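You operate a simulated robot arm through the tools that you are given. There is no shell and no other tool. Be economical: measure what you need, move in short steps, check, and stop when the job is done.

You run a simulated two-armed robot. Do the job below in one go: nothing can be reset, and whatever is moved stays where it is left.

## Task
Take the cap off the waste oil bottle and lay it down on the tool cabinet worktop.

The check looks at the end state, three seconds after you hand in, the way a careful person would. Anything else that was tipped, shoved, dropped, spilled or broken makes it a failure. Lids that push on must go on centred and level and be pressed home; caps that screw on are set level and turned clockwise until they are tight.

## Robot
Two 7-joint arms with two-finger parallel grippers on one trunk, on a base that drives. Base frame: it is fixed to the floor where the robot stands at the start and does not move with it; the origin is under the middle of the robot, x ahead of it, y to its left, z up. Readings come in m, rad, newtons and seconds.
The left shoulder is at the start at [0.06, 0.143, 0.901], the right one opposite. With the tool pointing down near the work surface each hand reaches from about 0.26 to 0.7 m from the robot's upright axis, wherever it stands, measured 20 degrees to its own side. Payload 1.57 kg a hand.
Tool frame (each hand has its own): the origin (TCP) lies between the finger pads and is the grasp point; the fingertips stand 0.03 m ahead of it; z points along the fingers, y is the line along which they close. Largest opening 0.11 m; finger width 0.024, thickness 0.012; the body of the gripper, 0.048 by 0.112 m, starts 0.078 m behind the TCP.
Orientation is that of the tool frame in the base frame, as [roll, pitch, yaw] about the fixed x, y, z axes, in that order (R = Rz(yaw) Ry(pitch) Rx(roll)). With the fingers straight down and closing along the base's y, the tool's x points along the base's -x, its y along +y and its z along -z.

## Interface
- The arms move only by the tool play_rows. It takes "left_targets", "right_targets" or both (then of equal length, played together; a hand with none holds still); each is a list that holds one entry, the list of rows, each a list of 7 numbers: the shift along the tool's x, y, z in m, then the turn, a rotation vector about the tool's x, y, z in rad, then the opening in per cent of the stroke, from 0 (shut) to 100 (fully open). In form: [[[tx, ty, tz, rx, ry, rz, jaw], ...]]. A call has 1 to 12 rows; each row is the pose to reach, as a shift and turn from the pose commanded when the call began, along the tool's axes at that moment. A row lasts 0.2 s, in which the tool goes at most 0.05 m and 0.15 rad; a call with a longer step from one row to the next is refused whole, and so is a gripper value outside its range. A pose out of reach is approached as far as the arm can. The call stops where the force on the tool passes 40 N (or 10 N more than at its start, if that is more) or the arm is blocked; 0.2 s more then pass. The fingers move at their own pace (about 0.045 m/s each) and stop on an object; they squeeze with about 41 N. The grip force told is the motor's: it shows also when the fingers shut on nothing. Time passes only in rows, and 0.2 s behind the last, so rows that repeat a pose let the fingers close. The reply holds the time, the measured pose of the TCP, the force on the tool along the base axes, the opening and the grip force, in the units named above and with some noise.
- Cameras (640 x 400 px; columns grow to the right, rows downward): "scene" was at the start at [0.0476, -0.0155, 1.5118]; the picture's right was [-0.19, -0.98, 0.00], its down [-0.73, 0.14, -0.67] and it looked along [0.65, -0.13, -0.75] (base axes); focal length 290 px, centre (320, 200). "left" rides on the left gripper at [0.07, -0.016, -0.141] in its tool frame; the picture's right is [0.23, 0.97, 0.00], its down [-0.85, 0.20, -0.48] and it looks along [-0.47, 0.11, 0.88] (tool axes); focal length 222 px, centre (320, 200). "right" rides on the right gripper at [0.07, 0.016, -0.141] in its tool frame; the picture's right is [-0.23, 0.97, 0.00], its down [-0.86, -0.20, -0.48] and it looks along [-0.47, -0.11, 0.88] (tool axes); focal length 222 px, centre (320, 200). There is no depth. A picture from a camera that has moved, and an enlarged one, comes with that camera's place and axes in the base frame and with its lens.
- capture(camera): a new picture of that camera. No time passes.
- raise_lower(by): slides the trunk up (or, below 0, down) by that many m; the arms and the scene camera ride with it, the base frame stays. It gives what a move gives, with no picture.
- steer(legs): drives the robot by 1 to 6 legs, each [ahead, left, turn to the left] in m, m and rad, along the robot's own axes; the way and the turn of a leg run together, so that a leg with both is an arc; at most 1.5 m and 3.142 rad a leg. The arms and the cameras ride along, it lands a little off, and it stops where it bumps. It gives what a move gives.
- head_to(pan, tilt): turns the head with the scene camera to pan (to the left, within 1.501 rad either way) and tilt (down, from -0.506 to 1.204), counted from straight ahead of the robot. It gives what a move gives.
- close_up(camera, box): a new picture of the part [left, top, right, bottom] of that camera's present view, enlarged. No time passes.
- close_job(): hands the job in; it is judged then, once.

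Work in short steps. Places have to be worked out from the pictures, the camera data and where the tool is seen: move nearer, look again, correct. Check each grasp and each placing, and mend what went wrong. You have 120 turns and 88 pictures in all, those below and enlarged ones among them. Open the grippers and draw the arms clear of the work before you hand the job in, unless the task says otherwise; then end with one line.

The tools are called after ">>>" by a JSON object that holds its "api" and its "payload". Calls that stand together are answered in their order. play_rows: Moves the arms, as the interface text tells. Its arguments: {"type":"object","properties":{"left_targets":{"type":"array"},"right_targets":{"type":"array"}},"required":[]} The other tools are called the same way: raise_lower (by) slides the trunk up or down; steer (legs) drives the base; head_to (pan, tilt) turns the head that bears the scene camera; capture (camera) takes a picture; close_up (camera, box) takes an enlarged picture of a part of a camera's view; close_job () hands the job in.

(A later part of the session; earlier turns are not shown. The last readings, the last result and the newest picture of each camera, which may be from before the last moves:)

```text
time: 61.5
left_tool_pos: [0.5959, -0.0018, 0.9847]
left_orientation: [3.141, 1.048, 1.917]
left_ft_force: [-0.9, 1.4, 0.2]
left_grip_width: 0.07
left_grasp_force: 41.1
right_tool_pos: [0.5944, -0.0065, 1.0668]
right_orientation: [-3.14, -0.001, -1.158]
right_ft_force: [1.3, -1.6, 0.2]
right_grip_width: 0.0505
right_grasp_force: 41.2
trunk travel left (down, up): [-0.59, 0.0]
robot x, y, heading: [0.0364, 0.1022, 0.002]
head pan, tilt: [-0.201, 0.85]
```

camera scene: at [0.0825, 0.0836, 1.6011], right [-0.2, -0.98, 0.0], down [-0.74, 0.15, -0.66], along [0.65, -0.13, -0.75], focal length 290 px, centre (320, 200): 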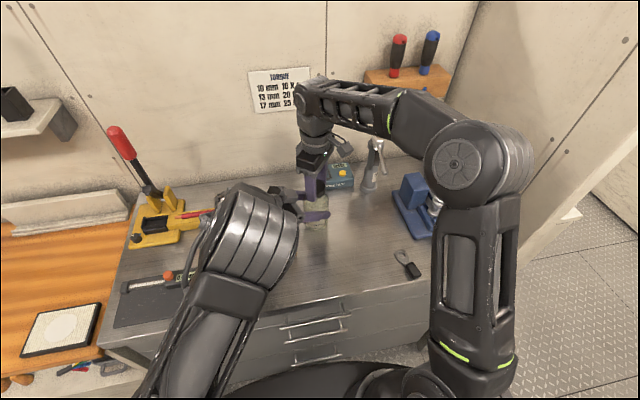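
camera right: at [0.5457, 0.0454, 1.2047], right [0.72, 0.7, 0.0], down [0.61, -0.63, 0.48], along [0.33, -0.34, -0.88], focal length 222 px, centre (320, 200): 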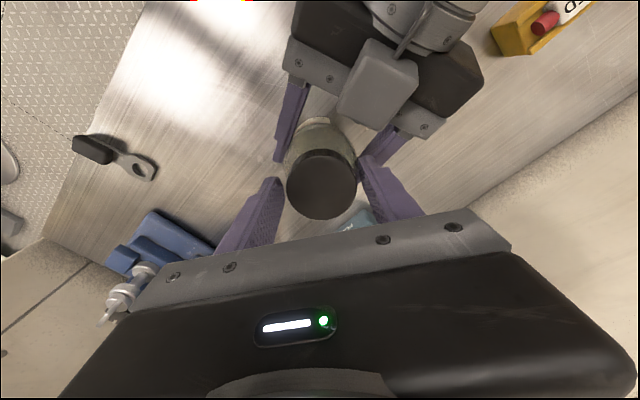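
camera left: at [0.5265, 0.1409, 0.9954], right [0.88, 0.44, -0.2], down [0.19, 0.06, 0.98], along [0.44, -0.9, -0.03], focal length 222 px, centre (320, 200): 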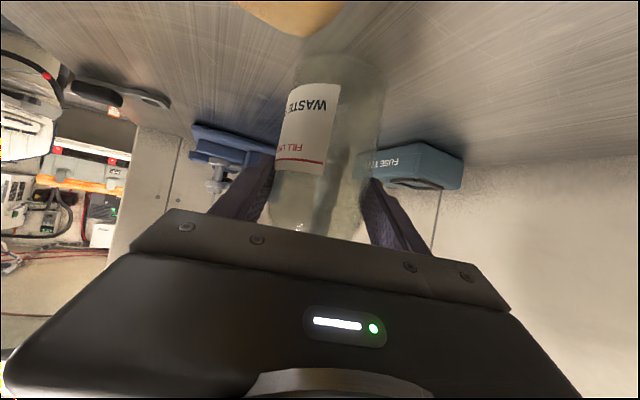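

Loads are near zero; J7 still has range. I continue another 0.9 rad.

>>> {"api": "play_rows", "payload": {"right_targets": [[[0, 0, -0.0002, 0, 0, -0.15, 25], [0, 0, -0.0003, 0, 0, -0.3, 25], [0, 0, -0.0005, 0, 0, -0.45, 25], [0, 0, -0.0007, 0, 0, -0.6, 25], [0, 0, -0.0009, 0, 0, -0.75, 25], [0, 0, -0.001, 0, 0, -0.9, 25]]]}}

>>> {"api": "capture", "payload": {"camera": "scene"}}

```text
time: 62.9
left_tool_pos: [0.5958, -0.0014, 0.9853]
left_orientation: [3.141, 1.049, 1.92]
left_ft_force: [-7.0, 3.8, 1.5]
left_grip_width: 0.0701
left_grasp_force: 41.4
right_tool_pos: [0.595, -0.0066, 1.0683]
right_orientation: [3.14, 0.0, -0.259]
right_ft_force: [7.5, -4.3, -0.5]
right_grip_width: 0.0502
right_grasp_force: 41.2
trunk travel left (down, up): [-0.59, 0.0]
robot x, y, heading: [0.0368, 0.1041, 0.001]
head pan, tilt: [-0.201, 0.85]
```

```text
21 pictures are left
camera scene: at [0.0822, 0.0837, 1.6012], right [-0.2, -0.98, 0.0], down [-0.74, 0.15, -0.66], along [0.65, -0.13, -0.75], focal length 290 px, centre (320, 200)
```

scene: 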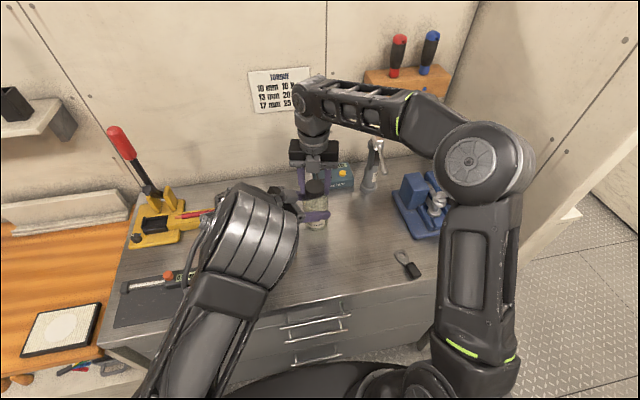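

About 4.8 rad turned in total. I try a gentle 4 mm lift to see whether the cap is free, relieving the side load too.

>>> {"api": "play_rows", "payload": {"right_targets": [[[0.001, 0.001, -0.002, 0, 0, 0, 25], [0.001, 0.001, -0.004, 0, 0, 0, 25], [0.001, 0.001, -0.004, 0, 0, 0, 25]]]}}

```text
time: 63.7
left_tool_pos: [0.5949, -0.0018, 0.9854]
left_orientation: [3.139, 1.049, 1.916]
left_ft_force: [-1.2, -2.6, 1.1]
left_grip_width: 0.0697
left_grasp_force: 41.3
right_tool_pos: [0.5945, -0.0074, 1.0718]
right_orientation: [-3.141, 0.001, -0.259]
right_ft_force: [1.5, 0.7, -0.2]
right_grip_width: 0.0501
right_grasp_force: 40.8
trunk travel left (down, up): [-0.59, 0.0]
robot x, y, heading: [0.0335, 0.1027, -0.002]
head pan, tilt: [-0.201, 0.85]
```

No pull at all — the cap seems free. I lift a further 3 cm and look.

>>> {"api": "play_rows", "payload": {"right_targets": [[[0, 0, -0.01, 0, 0, 0, 25], [0, 0, -0.02, 0, 0, 0, 25], [0, 0, -0.03, 0, 0, 0, 25]]]}}

>>> {"api": "close_up", "payload": {"camera": "scene", "box": [260, 130, 400, 240]}}

>>> {"api": "capture", "payload": {"camera": "right"}}

```text
time: 64.5
left_tool_pos: [0.5952, -0.0011, 0.9854]
left_orientation: [3.139, 1.049, 1.922]
left_ft_force: [0.2, -0.2, 1.0]
left_grip_width: 0.07
left_grasp_force: 40.5
right_tool_pos: [0.5957, -0.0075, 1.1014]
right_orientation: [3.14, -0.001, -0.261]
right_ft_force: [0.6, 0.4, -0.5]
right_grip_width: 0.0276
right_grasp_force: 0.0
trunk travel left (down, up): [-0.59, 0.0]
robot x, y, heading: [0.0362, 0.1013, -0.003]
head pan, tilt: [-0.201, 0.85]
```

```text
3.64 times, centred on (330, 185) of scene
camera zoom: at [0.0823, 0.0837, 1.6012], right [-0.2, -0.98, 0.0], down [-0.74, 0.15, -0.66], along [0.65, -0.13, -0.75], focal length 1056 px, centre (284, 254)
```

zoom: 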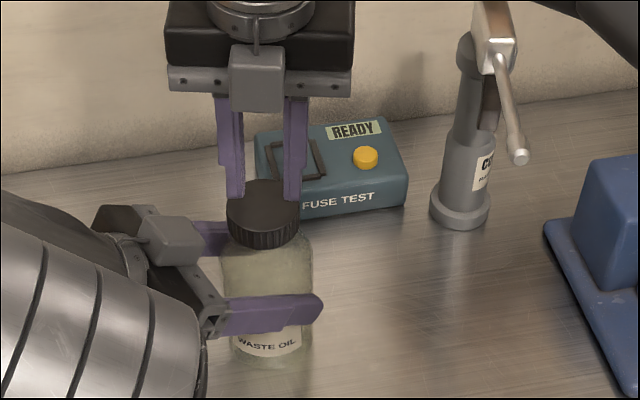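

```text
19 pictures are left
camera right: at [0.6596, -0.0402, 1.2421], right [-0.47, -0.88, 0.0], down [-0.77, 0.41, 0.48], along [-0.42, 0.23, -0.88], focal length 222 px, centre (320, 200)
```

right: 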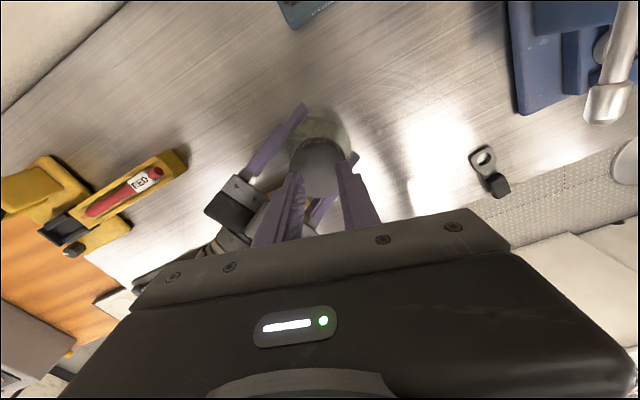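

The fingers slid off the top; the cap is still on the bottle. I zoom in to see whether it has risen.

>>> {"api": "close_up", "payload": {"camera": "scene", "box": [295, 165, 345, 200]}}

```text
11.43 times, centred on (320, 182) of scene
camera zoom: at [0.0823, 0.0837, 1.6012], right [-0.2, -0.98, 0.0], down [-0.74, 0.15, -0.66], along [0.65, -0.13, -0.75], focal length 3318 px, centre (320, 400)
```

zoom: 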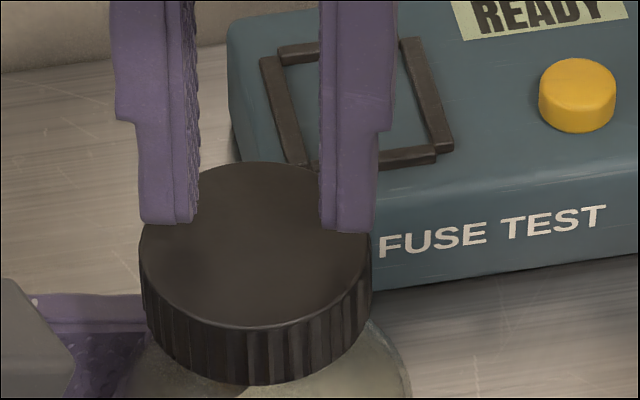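

Cap looks the same within a millimetre or two, so it needs more turns with a lower grip. I raise slightly and swing the open hand back clockwise (first half).

>>> {"api": "play_rows", "payload": {"right_targets": [[[0, 0, -0.006, 0, 0, 0.1, 45], [0, 0, -0.006, 0, 0, 0.25, 58], [0, 0, -0.006, 0, 0, 0.4, 58], [0, 0, -0.006, 0, 0, 0.55, 58], [0, 0, -0.006, 0, 0, 0.7, 58], [0, 0, -0.006, 0, 0, 0.85, 58], [0, 0, -0.006, 0, 0, 1.0, 58], [0, 0, -0.006, 0, 0, 1.15, 58], [0, 0, -0.006, 0, 0, 1.3, 58], [0, 0, -0.006, 0, 0, 1.45, 58], [0, 0, -0.006, 0, 0, 1.6, 58], [0, 0, -0.006, 0, 0, 1.75, 58]]]}}

>>> {"api": "play_rows", "payload": {"right_targets": [[[0, 0, 0, 0, 0, 0.15, 60], [0, 0, 0, 0, 0, 0.3, 60], [0, 0, 0, 0, 0, 0.45, 60], [0, 0, 0, 0, 0, 0.6, 60], [0, 0, 0, 0, 0, 0.75, 60], [0, 0, 0, 0, 0, 0.9, 60], [0, 0, 0, 0, 0, 1.05, 60], [0, 0, 0, 0, 0, 1.2, 60], [0, 0, 0, 0, 0, 1.35, 60], [0, 0, 0, 0, 0, 1.5, 60], [0, 0, 0, 0, 0, 1.65, 60]]]}}

>>> {"api": "capture", "payload": {"camera": "right"}}

```text
time: 67.1
left_tool_pos: [0.5953, -0.0018, 0.985]
left_orientation: [3.139, 1.05, 1.918]
left_ft_force: [0.5, 0.3, 0.0]
left_grip_width: 0.0701
left_grasp_force: 41.0
right_tool_pos: [0.596, -0.0066, 1.1067]
right_orientation: [3.141, 0.0, -2.014]
right_ft_force: [0.1, -0.9, 0.4]
right_grip_width: 0.0637
right_grasp_force: 0.0
trunk travel left (down, up): [-0.59, 0.0]
robot x, y, heading: [0.037, 0.099, -0.003]
head pan, tilt: [-0.201, 0.85]
```

```text
time: 69.5
left_tool_pos: [0.5956, -0.0025, 0.985]
left_orientation: [3.139, 1.049, 1.918]
left_ft_force: [0.0, -0.2, -0.6]
left_grip_width: 0.0698
left_grasp_force: 40.7
right_tool_pos: [0.5961, -0.008, 1.1094]
right_orientation: [-3.141, 0.001, 2.62]
right_ft_force: [-0.3, 0.4, -0.1]
right_grip_width: 0.0659
right_grasp_force: 0.0
trunk travel left (down, up): [-0.59, 0.0]
robot x, y, heading: [0.0369, 0.1015, -0.003]
head pan, tilt: [-0.201, 0.85]
```

```text
17 pictures are left
camera right: at [0.5443, 0.0411, 1.2483], right [0.68, 0.73, 0.0], down [0.64, -0.6, 0.48], along [0.35, -0.33, -0.88], focal length 222 px, centre (320, 200)
```

right: 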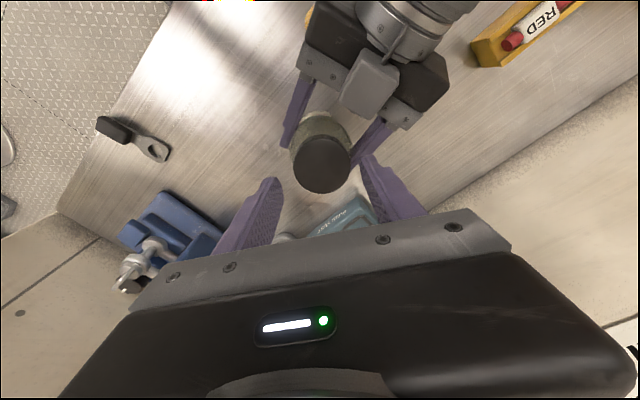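

I correct 3 mm in both directions and descend to a lower grip (TCP z≈1.061).

>>> {"api": "play_rows", "payload": {"right_targets": [[[0.002, 0.002, 0, 0, 0, 0, 62], [0.003, 0.003, 0.01, 0, 0, 0, 62], [0.003, 0.003, 0.022, 0, 0, 0, 62], [0.003, 0.003, 0.035, 0, 0, 0, 62], [0.003, 0.003, 0.047, 0, 0, 0, 62]]]}}

>>> {"api": "capture", "payload": {"camera": "right"}}

```text
time: 70.7
left_tool_pos: [0.5966, -0.0022, 0.9851]
left_orientation: [3.141, 1.05, 1.918]
left_ft_force: [0.7, 0.8, -1.3]
left_grip_width: 0.0701
left_grasp_force: 40.7
right_tool_pos: [0.5951, -0.0039, 1.0613]
right_orientation: [-3.14, 0.001, 2.622]
right_ft_force: [-0.1, -0.2, -0.2]
right_grip_width: 0.068
right_grasp_force: 0.0
trunk travel left (down, up): [-0.59, 0.0]
robot x, y, heading: [0.0331, 0.1005, 0.007]
head pan, tilt: [-0.201, 0.85]
```

```text
16 pictures are left
camera right: at [0.5429, 0.0452, 1.2008], right [0.68, 0.73, 0.0], down [0.64, -0.6, 0.48], along [0.35, -0.33, -0.88], focal length 222 px, centre (320, 200)
```

right: 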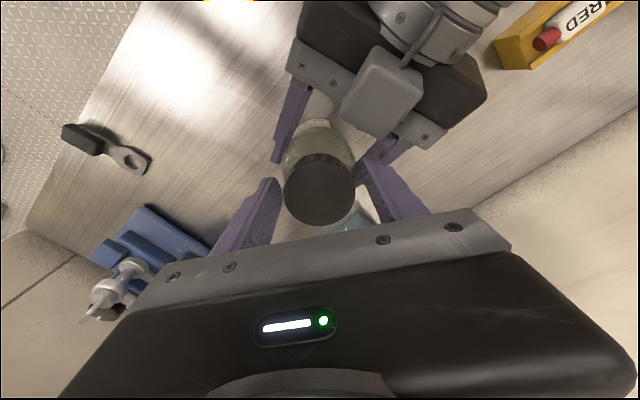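

Well centred. I close on the cap and check the load.

>>> {"api": "play_rows", "payload": {"right_targets": [[[0, -0.001, 0, 0, 0, 0, 50], [0, -0.001, 0, 0, 0, 0, 35], [0, -0.001, 0, 0, 0, 0, 20], [0, -0.001, 0, 0, 0, 0, 20], [0, -0.001, 0, 0, 0, 0, 20]]]}}

>>> {"api": "play_rows", "payload": {"right_targets": [[[0, 0, 0, 0, 0, -0.15, 20], [0, 0, 0, 0, 0, -0.3, 20], [0, 0, 0, 0, 0, -0.45, 20], [0, 0, 0, 0, 0, -0.6, 20], [0, 0, 0, 0, 0, -0.75, 20]]]}}

```text
time: 71.9
left_tool_pos: [0.5957, -0.0017, 0.9849]
left_orientation: [3.139, 1.048, 1.918]
left_ft_force: [0.9, 0.9, 0.2]
left_grip_width: 0.0699
left_grasp_force: 41.0
right_tool_pos: [0.5934, -0.0051, 1.062]
right_orientation: [3.14, 0.0, 2.621]
right_ft_force: [-0.9, -2.4, -1.1]
right_grip_width: 0.0503
right_grasp_force: 41.0
trunk travel left (down, up): [-0.59, 0.0]
robot x, y, heading: [0.0374, 0.0981, -0.002]
head pan, tilt: [-0.201, 0.85]
```

```text
time: 73.1
left_tool_pos: [0.5965, -0.0005, 0.9852]
left_orientation: [3.139, 1.048, 1.921]
left_ft_force: [3.2, 5.1, -0.7]
left_grip_width: 0.0699
left_grasp_force: 41.0
right_tool_pos: [0.5941, -0.0055, 1.0614]
right_orientation: [-3.14, -0.001, -2.91]
right_ft_force: [-2.7, -5.9, 1.7]
right_grip_width: 0.0504
right_grasp_force: 41.7
trunk travel left (down, up): [-0.59, 0.0]
robot x, y, heading: [0.0371, 0.0984, -0.003]
head pan, tilt: [-0.201, 0.85]
```

Good. Small correction toward the felt force and another 1.2 rad of turn, rising 1 mm.

>>> {"api": "play_rows", "payload": {"right_targets": [[[0.0008, -0.001, -0.0002, 0, 0, -0.15, 20], [0.0008, -0.001, -0.0003, 0, 0, -0.3, 20], [0.0008, -0.001, -0.0005, 0, 0, -0.45, 20], [0.0008, -0.001, -0.0006, 0, 0, -0.6, 20], [0.0008, -0.001, -0.0008, 0, 0, -0.75, 20], [0.0008, -0.001, -0.001, 0, 0, -0.9, 20], [0.0008, -0.001, -0.001, 0, 0, -1.05, 20], [0.0008, -0.001, -0.001, 0, 0, -1.2, 20]]]}}

```text
time: 74.9
left_tool_pos: [0.5961, -0.0024, 0.9846]
left_orientation: [-3.141, 1.05, 1.917]
left_ft_force: [-12.5, 10.3, 4.7]
left_grip_width: 0.07
left_grasp_force: 41.1
right_tool_pos: [0.5946, -0.0049, 1.0632]
right_orientation: [-3.14, -0.001, -1.709]
right_ft_force: [12.6, -8.9, -1.0]
right_grip_width: 0.0502
right_grasp_force: 41.2
trunk travel left (down, up): [-0.59, 0.0]
robot x, y, heading: [0.0341, 0.1024, -0.001]
head pan, tilt: [-0.201, 0.85]
```

I relieve the side load (about 3 mm) and turn another 1.2 rad.

>>> {"api": "play_rows", "payload": {"right_targets": [[[0.001, -0.0014, 0, 0, 0, -0.1, 20], [0.0016, -0.0028, -0.0002, 0, 0, -0.2, 20], [0.0016, -0.0028, -0.0004, 0, 0, -0.35, 20], [0.0016, -0.0028, -0.0006, 0, 0, -0.5, 20], [0.0016, -0.0028, -0.0008, 0, 0, -0.65, 20], [0.0016, -0.0028, -0.001, 0, 0, -0.8, 20], [0.0016, -0.0028, -0.001, 0, 0, -0.95, 20], [0.0016, -0.0028, -0.001, 0, 0, -1.1, 20], [0.0016, -0.0028, -0.001, 0, 0, -1.25, 20]]]}}

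```text
time: 76.9
left_tool_pos: [0.595, -0.0022, 0.9873]
left_orientation: [3.139, 1.048, 1.915]
left_ft_force: [-14.4, -10.6, 1.2]
left_grip_width: 0.0704
left_grasp_force: 40.8
right_tool_pos: [0.5968, -0.0064, 1.0647]
right_orientation: [-3.138, 0.001, -0.459]
right_ft_force: [13.7, 10.2, -1.0]
right_grip_width: 0.0503
right_grasp_force: 41.2
trunk travel left (down, up): [-0.59, 0.0]
robot x, y, heading: [0.0366, 0.0993, 0.004]
head pan, tilt: [-0.201, 0.85]
```

I relieve the side load and try a gentle 4 mm lift (total turn now ~8 rad).

>>> {"api": "play_rows", "payload": {"right_targets": [[[0.001, -0.002, 0, 0, 0, 0, 20], [0.002, -0.004, -0.001, 0, 0, 0, 20], [0.002, -0.004, -0.004, 0, 0, 0, 20]]]}}

>>> {"api": "close_up", "payload": {"camera": "scene", "box": [295, 165, 345, 200]}}

```text
time: 77.7
left_tool_pos: [0.5969, -0.0018, 0.9879]
left_orientation: [3.135, 1.052, 1.916]
left_ft_force: [3.4, -10.0, 7.6]
left_grip_width: 0.0705
left_grasp_force: 40.8
right_tool_pos: [0.5986, -0.0047, 1.066]
right_orientation: [3.138, 0.002, -0.46]
right_ft_force: [-2.6, 10.1, -8.1]
right_grip_width: 0.0502
right_grasp_force: 41.1
trunk travel left (down, up): [-0.59, 0.0]
robot x, y, heading: [0.0343, 0.1033, -0.001]
head pan, tilt: [-0.201, 0.85]
```

```text
11.43 times, centred on (320, 182) of scene
camera zoom: at [0.0824, 0.0836, 1.6012], right [-0.2, -0.98, 0.0], down [-0.74, 0.15, -0.66], along [0.65, -0.13, -0.75], focal length 3318 px, centre (320, 400)
```

zoom: 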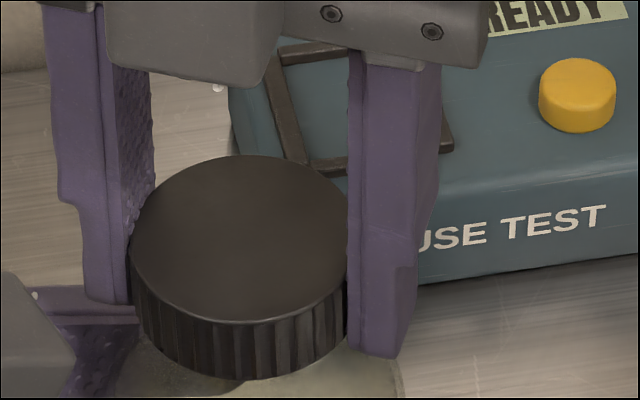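

Cap moved up ~2 mm but still holds (8 N down). I release it and swing back for another stroke at the same height.

>>> {"api": "play_rows", "payload": {"right_targets": [[[0, 0, 0.001, 0, 0, 0, 50], [0, 0, 0.003, 0, 0, 0, 62], [0, 0, 0.003, 0, 0, 0, 62]]]}}

```text
time: 78.5
left_tool_pos: [0.5958, -0.0012, 0.9851]
left_orientation: [3.14, 1.05, 1.92]
left_ft_force: [-0.2, 0.4, 0.6]
left_grip_width: 0.0703
left_grasp_force: 41.1
right_tool_pos: [0.5998, -0.0059, 1.0622]
right_orientation: [3.141, 0.0, -0.461]
right_ft_force: [-0.1, 0.2, 0.1]
right_grip_width: 0.0681
right_grasp_force: 0.1
trunk travel left (down, up): [-0.59, 0.0]
robot x, y, heading: [0.0391, 0.098, 0.0]
head pan, tilt: [-0.201, 0.85]
```

Now swing back clockwise 3.2 rad around the cap axis, re-centring 5 mm in −x.

>>> {"api": "play_rows", "payload": {"right_targets": [[[-0.0025, 0.0011, 0, 0, 0, 0.0, 62], [-0.0045, 0.0022, 0, 0, 0, 0.1, 62], [-0.0045, 0.0022, 0, 0, 0, 0.25, 62], [-0.0045, 0.0022, 0, 0, 0, 0.4, 62], [-0.0045, 0.0022, 0, 0, 0, 0.55, 62], [-0.0045, 0.0022, 0, 0, 0, 0.7, 62], [-0.0045, 0.0022, 0, 0, 0, 0.85, 62], [-0.0045, 0.0022, 0, 0, 0, 1.0, 62], [-0.0045, 0.0022, 0, 0, 0, 1.15, 62], [-0.0045, 0.0022, 0, 0, 0, 1.3, 62], [-0.0045, 0.0022, 0, 0, 0, 1.45, 62], [-0.0045, 0.0022, 0, 0, 0, 1.6, 62]]]}}

>>> {"api": "play_rows", "payload": {"right_targets": [[[0, 0, 0, 0, 0, 0.15, 62], [0, 0, 0, 0, 0, 0.3, 62], [0, 0, 0, 0, 0, 0.45, 62], [0, 0, 0, 0, 0, 0.6, 62], [0, 0, 0, 0, 0, 0.75, 62], [0, 0, 0, 0, 0, 0.9, 62], [0, 0, 0, 0, 0, 1.05, 62], [0, 0, 0, 0, 0, 1.2, 62], [0, 0, 0, 0, 0, 1.35, 62], [0, 0, 0, 0, 0, 1.5, 62], [0, 0, 0, 0, 0, 1.65, 62]]]}}

>>> {"api": "capture", "payload": {"camera": "right"}}

```text
time: 81.1
left_tool_pos: [0.5957, -0.0019, 0.9854]
left_orientation: [3.14, 1.049, 1.918]
left_ft_force: [0.1, 0.0, -1.7]
left_grip_width: 0.0708
left_grasp_force: 41.0
right_tool_pos: [0.5941, -0.0032, 1.0636]
right_orientation: [3.141, 0.001, -2.063]
right_ft_force: [-1.0, -0.5, 0.0]
right_grip_width: 0.0681
right_grasp_force: 0.0
trunk travel left (down, up): [-0.59, 0.0]
robot x, y, heading: [0.0368, 0.0967, 0.001]
head pan, tilt: [-0.201, 0.85]
```

```text
time: 83.5
left_tool_pos: [0.5958, -0.0031, 0.9853]
left_orientation: [3.139, 1.049, 1.919]
left_ft_force: [0.5, -0.4, -0.4]
left_grip_width: 0.0703
left_grasp_force: 41.1
right_tool_pos: [0.5949, -0.0049, 1.0656]
right_orientation: [3.141, -0.001, 2.57]
right_ft_force: [0.4, 1.0, 0.7]
right_grip_width: 0.0683
right_grasp_force: 0.0
trunk travel left (down, up): [-0.59, 0.0]
robot x, y, heading: [0.0344, 0.1005, 0.0]
head pan, tilt: [-0.201, 0.85]
```

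```text
14 pictures are left
camera right: at [0.5456, 0.0469, 1.2046], right [0.72, 0.7, 0.0], down [0.61, -0.63, 0.48], along [0.33, -0.34, -0.88], focal length 222 px, centre (320, 200)
```

right: 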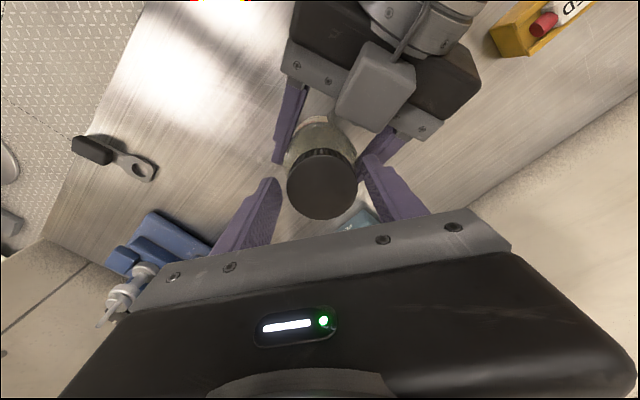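

The cap appears to stand a little higher. I nudge (+2.5, +1 mm), close, and begin the next stroke.

>>> {"api": "play_rows", "payload": {"right_targets": [[[0.0025, 0.001, 0, 0, 0, 0, 50], [0.0025, 0.001, 0, 0, 0, 0, 35], [0.0025, 0.001, 0, 0, 0, 0, 20], [0.0025, 0.001, 0, 0, 0, 0, 20], [0.0025, 0.001, 0, 0, 0, -0.15, 20], [0.0025, 0.001, 0, 0, 0, -0.3, 20], [0.0025, 0.001, -0.0002, 0, 0, -0.45, 20], [0.0025, 0.001, -0.0004, 0, 0, -0.6, 20], [0.0025, 0.001, -0.0006, 0, 0, -0.75, 20]]]}}

```text
time: 85.5
left_tool_pos: [0.5954, -0.0008, 0.9856]
left_orientation: [3.138, 1.047, 1.921]
left_ft_force: [0.5, 1.7, 0.0]
left_grip_width: 0.0705
left_grasp_force: 41.6
right_tool_pos: [0.5922, -0.003, 1.0648]
right_orientation: [-3.141, -0.001, -2.961]
right_ft_force: [-1.1, -1.5, 0.0]
right_grip_width: 0.0498
right_grasp_force: 41.0
trunk travel left (down, up): [-0.59, 0.0]
robot x, y, heading: [0.0359, 0.0984, 0.001]
head pan, tilt: [-0.201, 0.85]
```

Load is small. I continue 1.5 rad with slight rise.

>>> {"api": "play_rows", "payload": {"right_targets": [[[0, 0, -0.0002, 0, 0, -0.15, 20], [0, 0, -0.0003, 0, 0, -0.3, 20], [0, 0, -0.0005, 0, 0, -0.45, 20], [0, 0, -0.0006, 0, 0, -0.6, 20], [0, 0, -0.0008, 0, 0, -0.75, 20], [0, 0, -0.0009, 0, 0, -0.9, 20], [0, 0, -0.0011, 0, 0, -1.05, 20], [0, 0, -0.0012, 0, 0, -1.2, 20], [0, 0, -0.0014, 0, 0, -1.35, 20], [0, 0, -0.0015, 0, 0, -1.5, 20]]]}}

```text
time: 87.7
left_tool_pos: [0.5952, -0.0029, 0.9857]
left_orientation: [3.139, 1.049, 1.917]
left_ft_force: [-12.0, 4.7, 2.5]
left_grip_width: 0.0708
left_grasp_force: 41.1
right_tool_pos: [0.5931, -0.001, 1.0675]
right_orientation: [-3.139, 0.001, -1.461]
right_ft_force: [13.4, -4.7, 0.0]
right_grip_width: 0.0499
right_grasp_force: 40.8
trunk travel left (down, up): [-0.59, 0.0]
robot x, y, heading: [0.0351, 0.0985, -0.002]
head pan, tilt: [-0.201, 0.85]
```

I relieve by 4 mm toward +x and turn a further 1.0 rad.

>>> {"api": "play_rows", "payload": {"right_targets": [[[0.001, -0.002, 0, 0, 0, 0, 20], [0.002, -0.004, 0, 0, 0, -0.1, 20], [0.002, -0.004, -0.0002, 0, 0, -0.25, 20], [0.002, -0.004, -0.0004, 0, 0, -0.4, 20], [0.002, -0.004, -0.0006, 0, 0, -0.55, 20], [0.002, -0.004, -0.0008, 0, 0, -0.7, 20], [0.002, -0.004, -0.001, 0, 0, -0.85, 20], [0.002, -0.004, -0.001, 0, 0, -1.0, 20]]]}}

```text
time: 89.5
left_tool_pos: [0.5946, -0.0029, 0.9861]
left_orientation: [3.141, 1.049, 1.917]
left_ft_force: [-9.5, -6.6, 2.1]
left_grip_width: 0.0709
left_grasp_force: 41.1
right_tool_pos: [0.5974, -0.0034, 1.0677]
right_orientation: [-3.139, 0.0, -0.461]
right_ft_force: [7.9, 6.7, -2.6]
right_grip_width: 0.0504
right_grasp_force: 40.9
trunk travel left (down, up): [-0.59, 0.0]
robot x, y, heading: [0.034, 0.102, 0.003]
head pan, tilt: [-0.201, 0.85]
```

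Total ~11 rad. I relieve and try a lift of 4 mm.

>>> {"api": "play_rows", "payload": {"right_targets": [[[0.0009, -0.0027, 0, 0, 0, 0, 20], [0.0009, -0.0027, -0.002, 0, 0, 0, 20], [0.0009, -0.0027, -0.004, 0, 0, 0, 20]]]}}

>>> {"api": "close_up", "payload": {"camera": "scene", "box": [290, 165, 350, 205]}}

```text
time: 90.3
left_tool_pos: [0.596, -0.003, 0.9873]
left_orientation: [3.135, 1.055, 1.915]
left_ft_force: [-8.8, -3.8, 17.7]
left_grip_width: 0.0705
left_grasp_force: 40.8
right_tool_pos: [0.5994, -0.0031, 1.0695]
right_orientation: [3.14, 0.001, -0.462]
right_ft_force: [8.8, 3.8, -19.4]
right_grip_width: 0.0502
right_grasp_force: 40.9
trunk travel left (down, up): [-0.59, 0.0]
robot x, y, heading: [0.0359, 0.1006, 0.0]
head pan, tilt: [-0.201, 0.85]
```

```text
10.00 times, centred on (320, 185) of scene
camera zoom: at [0.0825, 0.0836, 1.6012], right [-0.2, -0.98, 0.0], down [-0.74, 0.15, -0.66], along [0.65, -0.13, -0.75], focal length 2903 px, centre (320, 350)
```

zoom: 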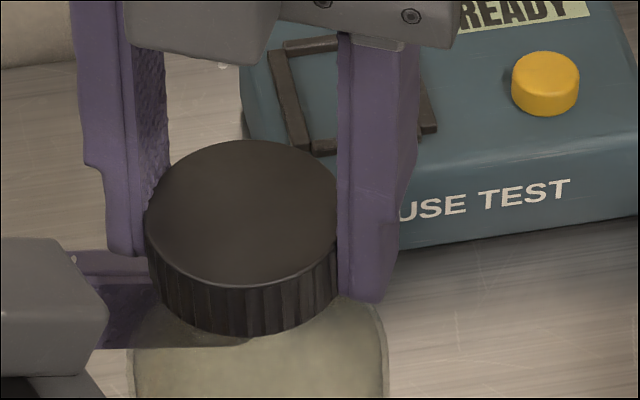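

The lift met 19 N and the cap's height in the picture is unchanged: perhaps the fingers slip around the cap. I go back down and do a rib test: picture, small turn, picture.

>>> {"api": "play_rows", "payload": {"right_targets": [[[0, 0, 0.002, 0, 0, 0, 20], [0, 0, 0.004, 0, 0, 0, 20]]]}}

>>> {"api": "close_up", "payload": {"camera": "scene", "box": [300, 180, 330, 200]}}

>>> {"api": "play_rows", "payload": {"right_targets": [[[0, 0, 0, 0, 0, -0.04, 20], [0, 0, 0, 0, 0, -0.08, 20]]]}}

>>> {"api": "close_up", "payload": {"camera": "scene", "box": [300, 180, 330, 200]}}

```text
time: 90.9
left_tool_pos: [0.5951, -0.0011, 0.9849]
left_orientation: [3.139, 1.05, 1.917]
left_ft_force: [-1.7, -3.4, 11.3]
left_grip_width: 0.0712
left_grasp_force: 41.4
right_tool_pos: [0.5993, -0.0024, 1.0681]
right_orientation: [3.141, 0.003, -0.461]
right_ft_force: [3.5, 3.8, -12.4]
right_grip_width: 0.0501
right_grasp_force: 41.0
trunk travel left (down, up): [-0.59, 0.0]
robot x, y, heading: [0.0362, 0.1038, -0.002]
head pan, tilt: [-0.201, 0.85]
```

```text
16.00 times, centred on (315, 190) of scene
camera zoom: at [0.0825, 0.0836, 1.6012], right [-0.2, -0.98, 0.0], down [-0.74, 0.15, -0.66], along [0.65, -0.13, -0.75], focal length 4646 px, centre (400, 360)
```

zoom: 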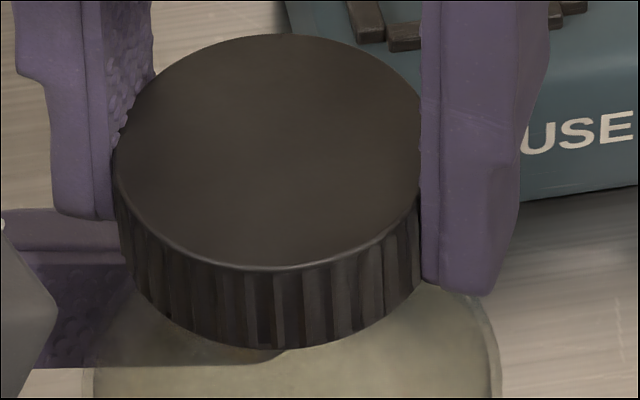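

```text
time: 91.5
left_tool_pos: [0.5946, -0.0028, 0.985]
left_orientation: [-3.141, 1.048, 1.922]
left_ft_force: [-4.3, -3.4, 8.2]
left_grip_width: 0.071
left_grasp_force: 41.1
right_tool_pos: [0.5992, -0.0025, 1.0679]
right_orientation: [-3.141, -0.002, -0.382]
right_ft_force: [4.3, 2.9, -6.5]
right_grip_width: 0.0505
right_grasp_force: 40.9
trunk travel left (down, up): [-0.59, 0.0]
robot x, y, heading: [0.034, 0.0981, -0.002]
head pan, tilt: [-0.201, 0.85]
```

```text
16.00 times, centred on (315, 190) of scene
camera zoom: at [0.0824, 0.0837, 1.6012], right [-0.2, -0.98, 0.0], down [-0.74, 0.15, -0.66], along [0.65, -0.13, -0.75], focal length 4646 px, centre (400, 360)
```

zoom: 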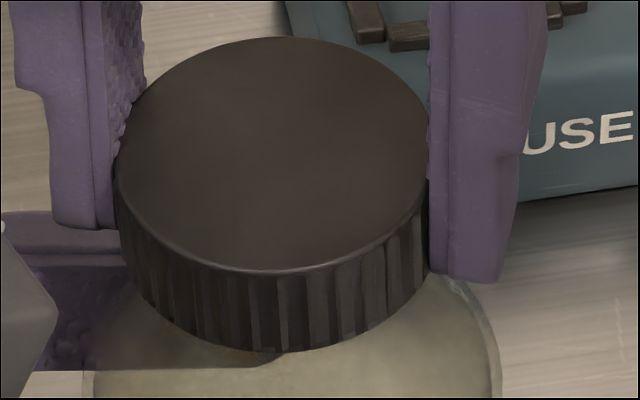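

Inconclusive. I check in the left camera whether the bottle has turned in the left hand (its label position).

>>> {"api": "capture", "payload": {"camera": "left"}}

```text
10 pictures are left
camera left: at [0.5266, 0.141, 0.995], right [0.88, 0.44, -0.2], down [0.19, 0.06, 0.98], along [0.44, -0.9, -0.03], focal length 222 px, centre (320, 200)
```

left: 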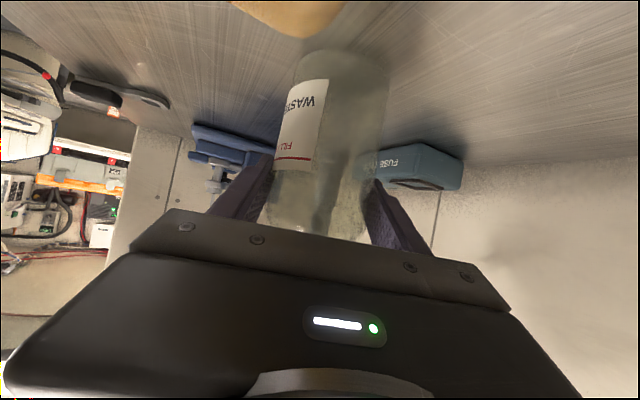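

The label shows the bottle crept only ~0.25 rad in the left hand. I repeat the rib test with a stronger zoom and a 0.06 rad turn.

>>> {"api": "close_up", "payload": {"camera": "scene", "box": [308, 191, 324, 201]}}

>>> {"api": "play_rows", "payload": {"right_targets": [[[0, 0, 0, 0, 0, -0.03, 20], [0, 0, 0, 0, 0, -0.06, 20]]]}}

>>> {"api": "close_up", "payload": {"camera": "scene", "box": [308, 191, 324, 201]}}

```text
16.00 times, centred on (316, 196) of scene
camera zoom: at [0.0824, 0.0837, 1.6012], right [-0.2, -0.98, 0.0], down [-0.74, 0.15, -0.66], along [0.65, -0.13, -0.75], focal length 4646 px, centre (384, 264)
```

zoom: 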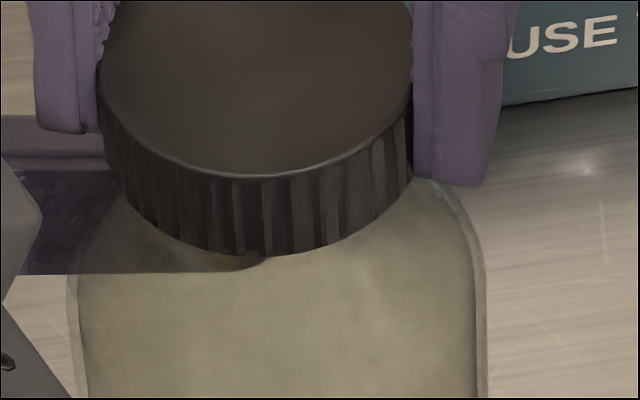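

```text
time: 92.1
left_tool_pos: [0.5945, -0.002, 0.9856]
left_orientation: [3.14, 1.047, 1.92]
left_ft_force: [-1.8, -3.0, 3.7]
left_grip_width: 0.0707
left_grasp_force: 40.8
right_tool_pos: [0.5999, -0.0019, 1.0671]
right_orientation: [3.14, 0.001, -0.321]
right_ft_force: [2.4, 2.5, -2.5]
right_grip_width: 0.0504
right_grasp_force: 40.9
trunk travel left (down, up): [-0.59, 0.0]
robot x, y, heading: [0.0307, 0.1023, 0.0]
head pan, tilt: [-0.201, 0.85]
```

```text
16.00 times, centred on (316, 196) of scene
camera zoom: at [0.0822, 0.0836, 1.6012], right [-0.2, -0.98, 0.0], down [-0.74, 0.15, -0.66], along [0.65, -0.13, -0.75], focal length 4646 px, centre (384, 264)
```

zoom: 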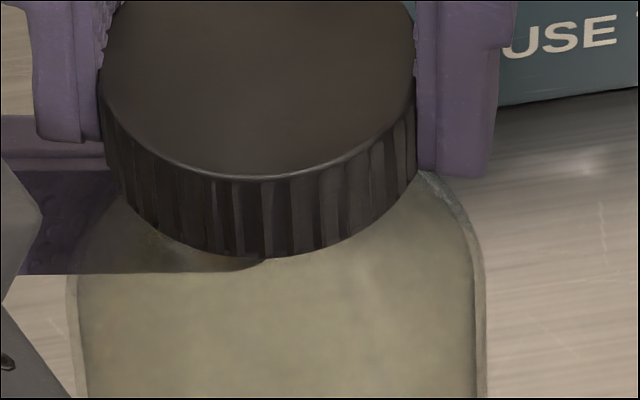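

Ribs did not move with that slow turn: the fingers slip (or creep) on the cap. I release, re-centre, swing back to yaw ≈2.9, and then compare the unloaded cap.

>>> {"api": "play_rows", "payload": {"right_targets": [[[0, 0, 0, 0, 0, 0, 50], [0, 0, 0.002, 0, 0, 0, 62], [-0.002, 0.002, 0.004, 0, 0, 0, 62], [-0.0038, 0.0044, 0.004, 0, 0, 0.15, 62], [-0.0038, 0.0044, 0.004, 0, 0, 0.3, 62], [-0.0038, 0.0044, 0.004, 0, 0, 0.45, 62], [-0.0038, 0.0044, 0.004, 0, 0, 0.6, 62], [-0.0038, 0.0044, 0.004, 0, 0, 0.75, 62], [-0.0038, 0.0044, 0.004, 0, 0, 0.9, 62], [-0.0038, 0.0044, 0.004, 0, 0, 1.05, 62], [-0.0038, 0.0044, 0.004, 0, 0, 1.2, 62], [-0.0038, 0.0044, 0.004, 0, 0, 1.35, 62]]]}}

>>> {"api": "play_rows", "payload": {"right_targets": [[[0, 0, 0, 0, 0, 0.15, 62], [0, 0, 0, 0, 0, 0.3, 62], [0, 0, 0, 0, 0, 0.45, 62], [0, 0, 0, 0, 0, 0.6, 62], [0, 0, 0, 0, 0, 0.75, 62], [0, 0, 0, 0, 0, 0.9, 62], [0, 0, 0, 0, 0, 1.05, 62], [0, 0, 0, 0, 0, 1.2, 62], [0, 0, 0, 0, 0, 1.35, 62], [0, 0, 0, 0, 0, 1.5, 62], [0, 0, 0, 0, 0, 1.65, 62], [0, 0, 0, 0, 0, 1.7, 62]]]}}

>>> {"api": "close_up", "payload": {"camera": "scene", "box": [295, 165, 345, 200]}}

```text
time: 94.7
left_tool_pos: [0.5961, -0.0024, 0.986]
left_orientation: [3.14, 1.049, 1.918]
left_ft_force: [0.1, -0.4, -1.0]
left_grip_width: 0.0709
left_grasp_force: 41.0
right_tool_pos: [0.5932, -0.0038, 1.0624]
right_orientation: [-3.14, 0.0, -1.674]
right_ft_force: [-0.5, -0.2, -0.6]
right_grip_width: 0.0681
right_grasp_force: 0.1
trunk travel left (down, up): [-0.59, 0.0]
robot x, y, heading: [0.0348, 0.1012, 0.0]
head pan, tilt: [-0.201, 0.85]
```

```text
time: 97.3
left_tool_pos: [0.5963, -0.0027, 0.985]
left_orientation: [3.14, 1.051, 1.918]
left_ft_force: [-0.9, 0.1, -1.3]
left_grip_width: 0.0706
left_grasp_force: 41.0
right_tool_pos: [0.5946, -0.0055, 1.0627]
right_orientation: [3.141, 0.001, 2.91]
right_ft_force: [0.1, 0.5, 0.6]
right_grip_width: 0.068
right_grasp_force: 0.1
trunk travel left (down, up): [-0.59, 0.0]
robot x, y, heading: [0.0356, 0.0974, 0.002]
head pan, tilt: [-0.201, 0.85]
```

```text
11.43 times, centred on (320, 182) of scene
camera zoom: at [0.0825, 0.0836, 1.6012], right [-0.2, -0.98, 0.0], down [-0.74, 0.15, -0.66], along [0.65, -0.13, -0.75], focal length 3318 px, centre (320, 400)
```

zoom: 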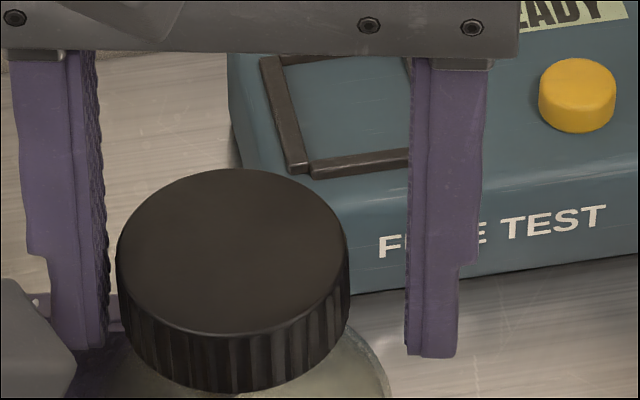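

The bottle shifted ~5 mm toward the left palm from my side loads, and the cap has not risen. I re-centre on the cap (5 mm), grip it cleanly, and take a rib baseline.

>>> {"api": "play_rows", "payload": {"right_targets": [[[0.0015, 0.0025, 0, 0, 0, 0, 62], [0.003, 0.0046, 0, 0, 0, 0, 62], [0.003, 0.0046, 0, 0, 0, 0, 45], [0.003, 0.0046, 0, 0, 0, 0, 30], [0.003, 0.0046, 0, 0, 0, 0, 0], [0.003, 0.0046, 0, 0, 0, 0, 0], [0.003, 0.0046, 0, 0, 0, 0, 0]]]}}

>>> {"api": "close_up", "payload": {"camera": "scene", "box": [302, 188, 322, 200]}}

```text
time: 98.9
left_tool_pos: [0.5953, -0.002, 0.9849]
left_orientation: [-3.141, 1.048, 1.919]
left_ft_force: [-0.9, -3.3, -1.3]
left_grip_width: 0.0707
left_grasp_force: 40.6
right_tool_pos: [0.5933, 0.0, 1.0627]
right_orientation: [3.142, 0.001, 2.914]
right_ft_force: [0.4, 4.0, -0.6]
right_grip_width: 0.0498
right_grasp_force: 41.2
trunk travel left (down, up): [-0.59, 0.0]
robot x, y, heading: [0.0351, 0.0989, 0.004]
head pan, tilt: [-0.201, 0.85]
```

```text
16.00 times, centred on (312, 194) of scene
camera zoom: at [0.0825, 0.0836, 1.6012], right [-0.2, -0.98, 0.0], down [-0.74, 0.15, -0.66], along [0.65, -0.13, -0.75], focal length 4646 px, centre (448, 296)
```

zoom: 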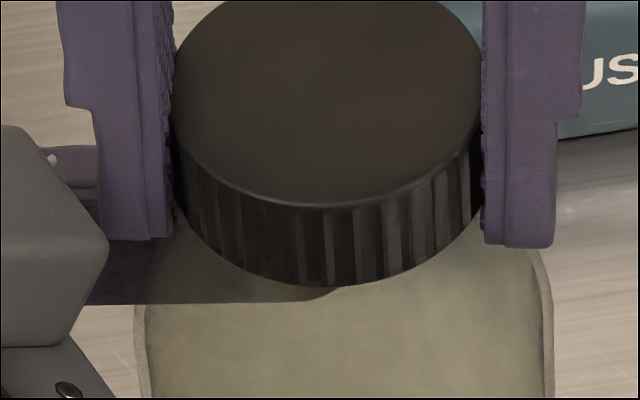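

Baseline taken. Now a fast 0.26 rad turn and a second picture.

>>> {"api": "play_rows", "payload": {"right_targets": [[[0, 0.001, 0, 0, 0, -0.13, 0], [0, 0.001, 0, 0, 0, -0.26, 0]]]}}

>>> {"api": "close_up", "payload": {"camera": "scene", "box": [302, 188, 322, 200]}}

```text
time: 99.5
left_tool_pos: [0.5961, -0.0021, 0.9854]
left_orientation: [3.139, 1.048, 1.92]
left_ft_force: [-1.3, -0.9, -0.6]
left_grip_width: 0.0704
left_grasp_force: 40.7
right_tool_pos: [0.5938, -0.0007, 1.0625]
right_orientation: [-3.141, -0.002, -3.111]
right_ft_force: [0.8, 1.1, 0.8]
right_grip_width: 0.0495
right_grasp_force: 41.2
trunk travel left (down, up): [-0.59, 0.0]
robot x, y, heading: [0.0356, 0.1006, -0.005]
head pan, tilt: [-0.201, 0.85]
```

```text
16.00 times, centred on (312, 194) of scene
camera zoom: at [0.0825, 0.0836, 1.6012], right [-0.2, -0.98, 0.0], down [-0.74, 0.15, -0.66], along [0.65, -0.13, -0.75], focal length 4646 px, centre (448, 296)
```

zoom: 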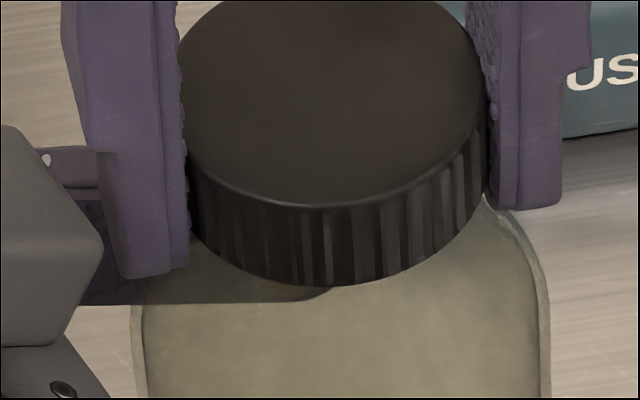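

Ribs stayed put again although the side load is nil: turning just slips. The cap may be a push-on one, so I try a brisk straight pull of 12 mm with this clean, full-depth grip.

>>> {"api": "play_rows", "payload": {"right_targets": [[[0, 0, -0.006, 0, 0, 0, 0], [0, 0, -0.012, 0, 0, 0, 0]]]}}

```text
time: 100.1
left_tool_pos: [0.5969, -0.0038, 0.9883]
left_orientation: [3.132, 1.058, 1.91]
left_ft_force: [-11.2, 5.0, 35.8]
left_grip_width: 0.0702
left_grasp_force: 41.7
right_tool_pos: [0.5933, 0.0002, 1.0732]
right_orientation: [-3.138, -0.005, -3.113]
right_ft_force: [10.1, -5.5, -36.8]
right_grip_width: 0.0497
right_grasp_force: 41.4
trunk travel left (down, up): [-0.59, 0.0]
robot x, y, heading: [0.0358, 0.0976, 0.001]
head pan, tilt: [-0.201, 0.85]
```

The pull held 37 N without popping. In the last pictures the fingertips reach ~12 mm below the cap rim, and the width (0.050) is less than the cap's seen 0.0524: I may have been squeezing the glass neck/shoulder. I release and regrip higher (TCP z≈1.078) to compare the width.

>>> {"api": "play_rows", "payload": {"right_targets": [[[0, 0, 0.006, 0, 0, 0, 0], [0, 0, 0.006, 0, 0, 0, 50], [0, 0, 0.003, 0, 0, 0.1, 62], [0, 0, -0.001, 0, 0, 0.25, 62], [0, 0, -0.004, 0, 0, 0.3, 62], [0, 0, -0.004, 0, 0, 0.3, 45], [0, 0, -0.004, 0, 0, 0.3, 20], [0, 0, -0.004, 0, 0, 0.3, 20], [0, 0, -0.004, 0, 0, 0.3, 20]]]}}

```text
time: 102.1
left_tool_pos: [0.5968, -0.0023, 0.9846]
left_orientation: [3.141, 1.048, 1.917]
left_ft_force: [-0.4, 1.0, -3.3]
left_grip_width: 0.0695
left_grasp_force: 41.0
right_tool_pos: [0.5916, 0.0002, 1.0791]
right_orientation: [-3.141, 0.001, 2.87]
right_ft_force: [-0.4, 0.0, 1.5]
right_grip_width: 0.05
right_grasp_force: 39.3
trunk travel left (down, up): [-0.59, 0.0]
robot x, y, heading: [0.0378, 0.1011, 0.003]
head pan, tilt: [-0.201, 0.85]
```

Same width, so it was the cap (its solid is 0.050), but now only the cap is gripped, clear of the shoulder. I turn 0.9 rad briskly with this higher grip and watch the forces.

>>> {"api": "play_rows", "payload": {"right_targets": [[[0, 0, 0, 0, 0, -0.15, 0], [0, 0, 0, 0, 0, -0.3, 0], [0, 0, 0, 0, 0, -0.45, 0], [0, 0, 0, 0, 0, -0.6, 0], [0, 0, 0, 0, 0, -0.75, 0], [0, 0, 0, 0, 0, -0.9, 0]]]}}

```text
time: 103.5
left_tool_pos: [0.596, -0.0009, 0.9853]
left_orientation: [3.14, 1.047, 1.921]
left_ft_force: [1.3, 3.3, -3.4]
left_grip_width: 0.0696
left_grasp_force: 41.2
right_tool_pos: [0.5933, 0.0002, 1.0778]
right_orientation: [3.14, -0.002, -2.512]
right_ft_force: [-2.0, -2.6, 2.6]
right_grip_width: 0.05
right_grasp_force: 41.3
trunk travel left (down, up): [-0.59, 0.0]
robot x, y, heading: [0.0389, 0.0988, -0.001]
head pan, tilt: [-0.201, 0.85]
```

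Light loads. I continue 1.5 rad at constant height to see whether an upward force builds.

>>> {"api": "play_rows", "payload": {"right_targets": [[[0, 0, 0, 0, 0, -0.15, 0], [0, 0, 0, 0, 0, -0.3, 0], [0, 0, 0, 0, 0, -0.45, 0], [0, 0, 0, 0, 0, -0.6, 0], [0, 0, 0, 0, 0, -0.75, 0], [0, 0, 0, 0, 0, -0.9, 0], [0, 0, 0, 0, 0, -1.05, 0], [0, 0, 0, 0, 0, -1.2, 0], [0, 0, 0, 0, 0, -1.35, 0], [0, 0, 0, 0, 0, -1.5, 0]]]}}

>>> {"api": "close_up", "payload": {"camera": "scene", "box": [295, 165, 345, 200]}}

```text
time: 105.7
left_tool_pos: [0.5954, -0.0021, 0.986]
left_orientation: [3.14, 1.049, 1.918]
left_ft_force: [-6.9, 0.2, -2.6]
left_grip_width: 0.0699
left_grasp_force: 41.4
right_tool_pos: [0.5917, 0.0006, 1.0804]
right_orientation: [-3.142, 0.002, -1.01]
right_ft_force: [7.9, 1.4, 1.7]
right_grip_width: 0.0501
right_grasp_force: 41.3
trunk travel left (down, up): [-0.59, 0.0]
robot x, y, heading: [0.0376, 0.1008, 0.005]
head pan, tilt: [-0.201, 0.85]
```

```text
11.43 times, centred on (320, 182) of scene
camera zoom: at [0.0825, 0.0836, 1.6012], right [-0.2, -0.98, 0.0], down [-0.74, 0.15, -0.66], along [0.65, -0.13, -0.75], focal length 3318 px, centre (320, 400)
```

zoom: 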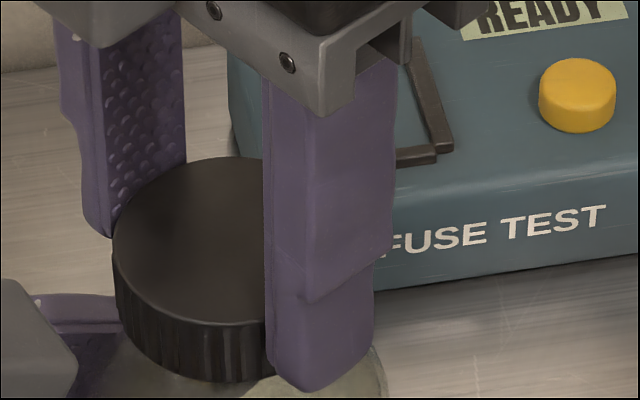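

The cap now sits ~3 mm higher in the picture: it is turning out. I relieve 2 mm and turn a further 0.65 rad with slight rise, then test lift.

>>> {"api": "play_rows", "payload": {"right_targets": [[[0.0011, -0.0017, -0.0003, 0, 0, -0.1, 0], [0.0011, -0.0017, -0.0005, 0, 0, -0.25, 0], [0.0011, -0.0017, -0.0007, 0, 0, -0.4, 0], [0.0011, -0.0017, -0.001, 0, 0, -0.55, 0], [0.0011, -0.0017, -0.001, 0, 0, -0.68, 0]]]}}

>>> {"api": "play_rows", "payload": {"right_targets": [[[0, 0, -0.003, 0, 0, 0, 0], [0, 0, -0.005, 0, 0, 0, 0]]]}}

```text
time: 106.9
left_tool_pos: [0.596, -0.0021, 0.9862]
left_orientation: [-3.141, 1.048, 1.919]
left_ft_force: [0.0, -1.1, 0.5]
left_grip_width: 0.0702
left_grasp_force: 41.0
right_tool_pos: [0.5947, 0.0004, 1.0796]
right_orientation: [3.141, 0.002, -0.331]
right_ft_force: [0.2, 1.2, -1.6]
right_grip_width: 0.0497
right_grasp_force: 40.6
trunk travel left (down, up): [-0.59, 0.0]
robot x, y, heading: [0.0334, 0.0961, 0.001]
head pan, tilt: [-0.201, 0.85]
```

```text
time: 107.5
left_tool_pos: [0.5947, -0.0038, 0.9887]
left_orientation: [3.137, 1.055, 1.914]
left_ft_force: [-5.8, 1.2, 24.2]
left_grip_width: 0.0704
left_grasp_force: 41.3
right_tool_pos: [0.5948, -0.0005, 1.0825]
right_orientation: [3.138, 0.001, -0.332]
right_ft_force: [6.7, 0.2, -25.6]
right_grip_width: 0.0497
right_grasp_force: 40.8
trunk travel left (down, up): [-0.59, 0.0]
robot x, y, heading: [0.0365, 0.1004, -0.002]
head pan, tilt: [-0.201, 0.85]
```

Still threaded (26 N on a 5 mm pull). I ease down, release, and swing back for the next stroke with the same higher grip.

>>> {"api": "play_rows", "payload": {"right_targets": [[[0, 0, 0.004, 0, 0, 0, 0], [0, 0, 0.004, 0, 0, 0, 50], [0, 0, 0.004, 0, 0, 0.05, 62], [0, 0, 0.004, 0, 0, 0.2, 62], [0, 0, 0.004, 0, 0, 0.35, 62], [0, 0, 0.004, 0, 0, 0.5, 62], [0, 0, 0.004, 0, 0, 0.65, 62], [0, 0, 0.004, 0, 0, 0.8, 62], [0, 0, 0.004, 0, 0, 0.95, 62], [0, 0, 0.004, 0, 0, 1.1, 62], [0, 0, 0.004, 0, 0, 1.25, 62], [0, 0, 0.004, 0, 0, 1.4, 62]]]}}

>>> {"api": "play_rows", "payload": {"right_targets": [[[0, 0, 0, 0, 0, 0.15, 62], [0, 0, 0, 0, 0, 0.3, 62], [0, 0, 0, 0, 0, 0.45, 62], [0, 0, 0, 0, 0, 0.6, 62], [0, 0, 0, 0, 0, 0.75, 62], [0, 0, 0, 0, 0, 0.9, 62], [0, 0, 0, 0, 0, 1.05, 62], [0, 0, 0, 0, 0, 1.2, 62], [0, 0, 0, 0, 0, 1.35, 62], [0, 0, 0, 0, 0, 1.5, 62], [0, 0, 0, 0, 0, 1.65, 62], [0, 0, 0, 0, 0, 1.8, 62]]]}}

```text
time: 110.1
left_tool_pos: [0.5958, -0.0024, 0.9843]
left_orientation: [3.14, 1.05, 1.919]
left_ft_force: [-0.6, -0.4, -0.9]
left_grip_width: 0.0702
left_grasp_force: 40.8
right_tool_pos: [0.5957, 0.0011, 1.081]
right_orientation: [-3.14, 0.0, -1.734]
right_ft_force: [0.2, 0.9, -0.3]
right_grip_width: 0.0682
right_grasp_force: 0.0
trunk travel left (down, up): [-0.59, 0.0]
robot x, y, heading: [0.0299, 0.0986, -0.004]
head pan, tilt: [-0.201, 0.85]
```

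```text
time: 112.7
left_tool_pos: [0.5944, -0.0022, 0.986]
left_orientation: [3.141, 1.05, 1.918]
left_ft_force: [0.1, 0.2, -0.2]
left_grip_width: 0.0699
left_grasp_force: 41.2
right_tool_pos: [0.5943, 0.0011, 1.0805]
right_orientation: [3.141, 0.0, 2.749]
right_ft_force: [0.0, -0.2, 0.1]
right_grip_width: 0.068
right_grasp_force: 0.1
trunk travel left (down, up): [-0.59, 0.0]
robot x, y, heading: [0.0337, 0.0979, -0.001]
head pan, tilt: [-0.201, 0.85]
```

Centred. Close and turn 1.2 rad.

>>> {"api": "play_rows", "payload": {"right_targets": [[[0, 0, 0, 0, 0, 0, 40], [0, 0, 0, 0, 0, 0, 0], [0, 0, 0, 0, 0, 0, 0], [0, 0, 0, 0, 0, 0, 0], [0, 0, 0, 0, 0, -0.15, 0], [0, 0, 0, 0, 0, -0.3, 0], [0, 0, 0, 0, 0, -0.45, 0], [0, 0, 0, 0, 0, -0.6, 0], [0, 0, 0, 0, 0, -0.75, 0], [0, 0, 0, 0, 0, -0.9, 0], [0, 0, 0, 0, 0, -1.05, 0], [0, 0, 0, 0, 0, -1.2, 0]]]}}

>>> {"api": "play_rows", "payload": {"right_targets": [[[0, 0, 0, 0, 0, -0.15, 0], [0, 0, 0, 0, 0, -0.3, 0], [0, 0, 0, 0, 0, -0.45, 0], [0, 0, 0, 0, 0, -0.6, 0], [0, 0, 0, 0, 0, -0.75, 0], [0, 0, 0, 0, 0, -0.9, 0]]]}}

```text
time: 115.3
left_tool_pos: [0.5957, -0.0034, 0.9842]
left_orientation: [3.14, 1.049, 1.918]
left_ft_force: [2.9, -10.3, -2.6]
left_grip_width: 0.07
left_grasp_force: 40.7
right_tool_pos: [0.5946, 0.0004, 1.0804]
right_orientation: [3.141, 0.001, -2.328]
right_ft_force: [-2.9, 9.6, 2.2]
right_grip_width: 0.05
right_grasp_force: 41.0
trunk travel left (down, up): [-0.59, 0.0]
robot x, y, heading: [0.037, 0.1028, 0.0]
head pan, tilt: [-0.201, 0.85]
```

```text
time: 116.7
left_tool_pos: [0.5954, -0.0016, 0.9852]
left_orientation: [3.14, 1.05, 1.922]
left_ft_force: [7.5, -1.9, -1.8]
left_grip_width: 0.0702
left_grasp_force: 41.3
right_tool_pos: [0.5942, 0.0013, 1.0806]
right_orientation: [3.14, 0.0, -1.43]
right_ft_force: [-7.5, 2.6, 1.0]
right_grip_width: 0.0504
right_grasp_force: 40.7
trunk travel left (down, up): [-0.59, 0.0]
robot x, y, heading: [0.0349, 0.1006, 0.002]
head pan, tilt: [-0.201, 0.85]
```

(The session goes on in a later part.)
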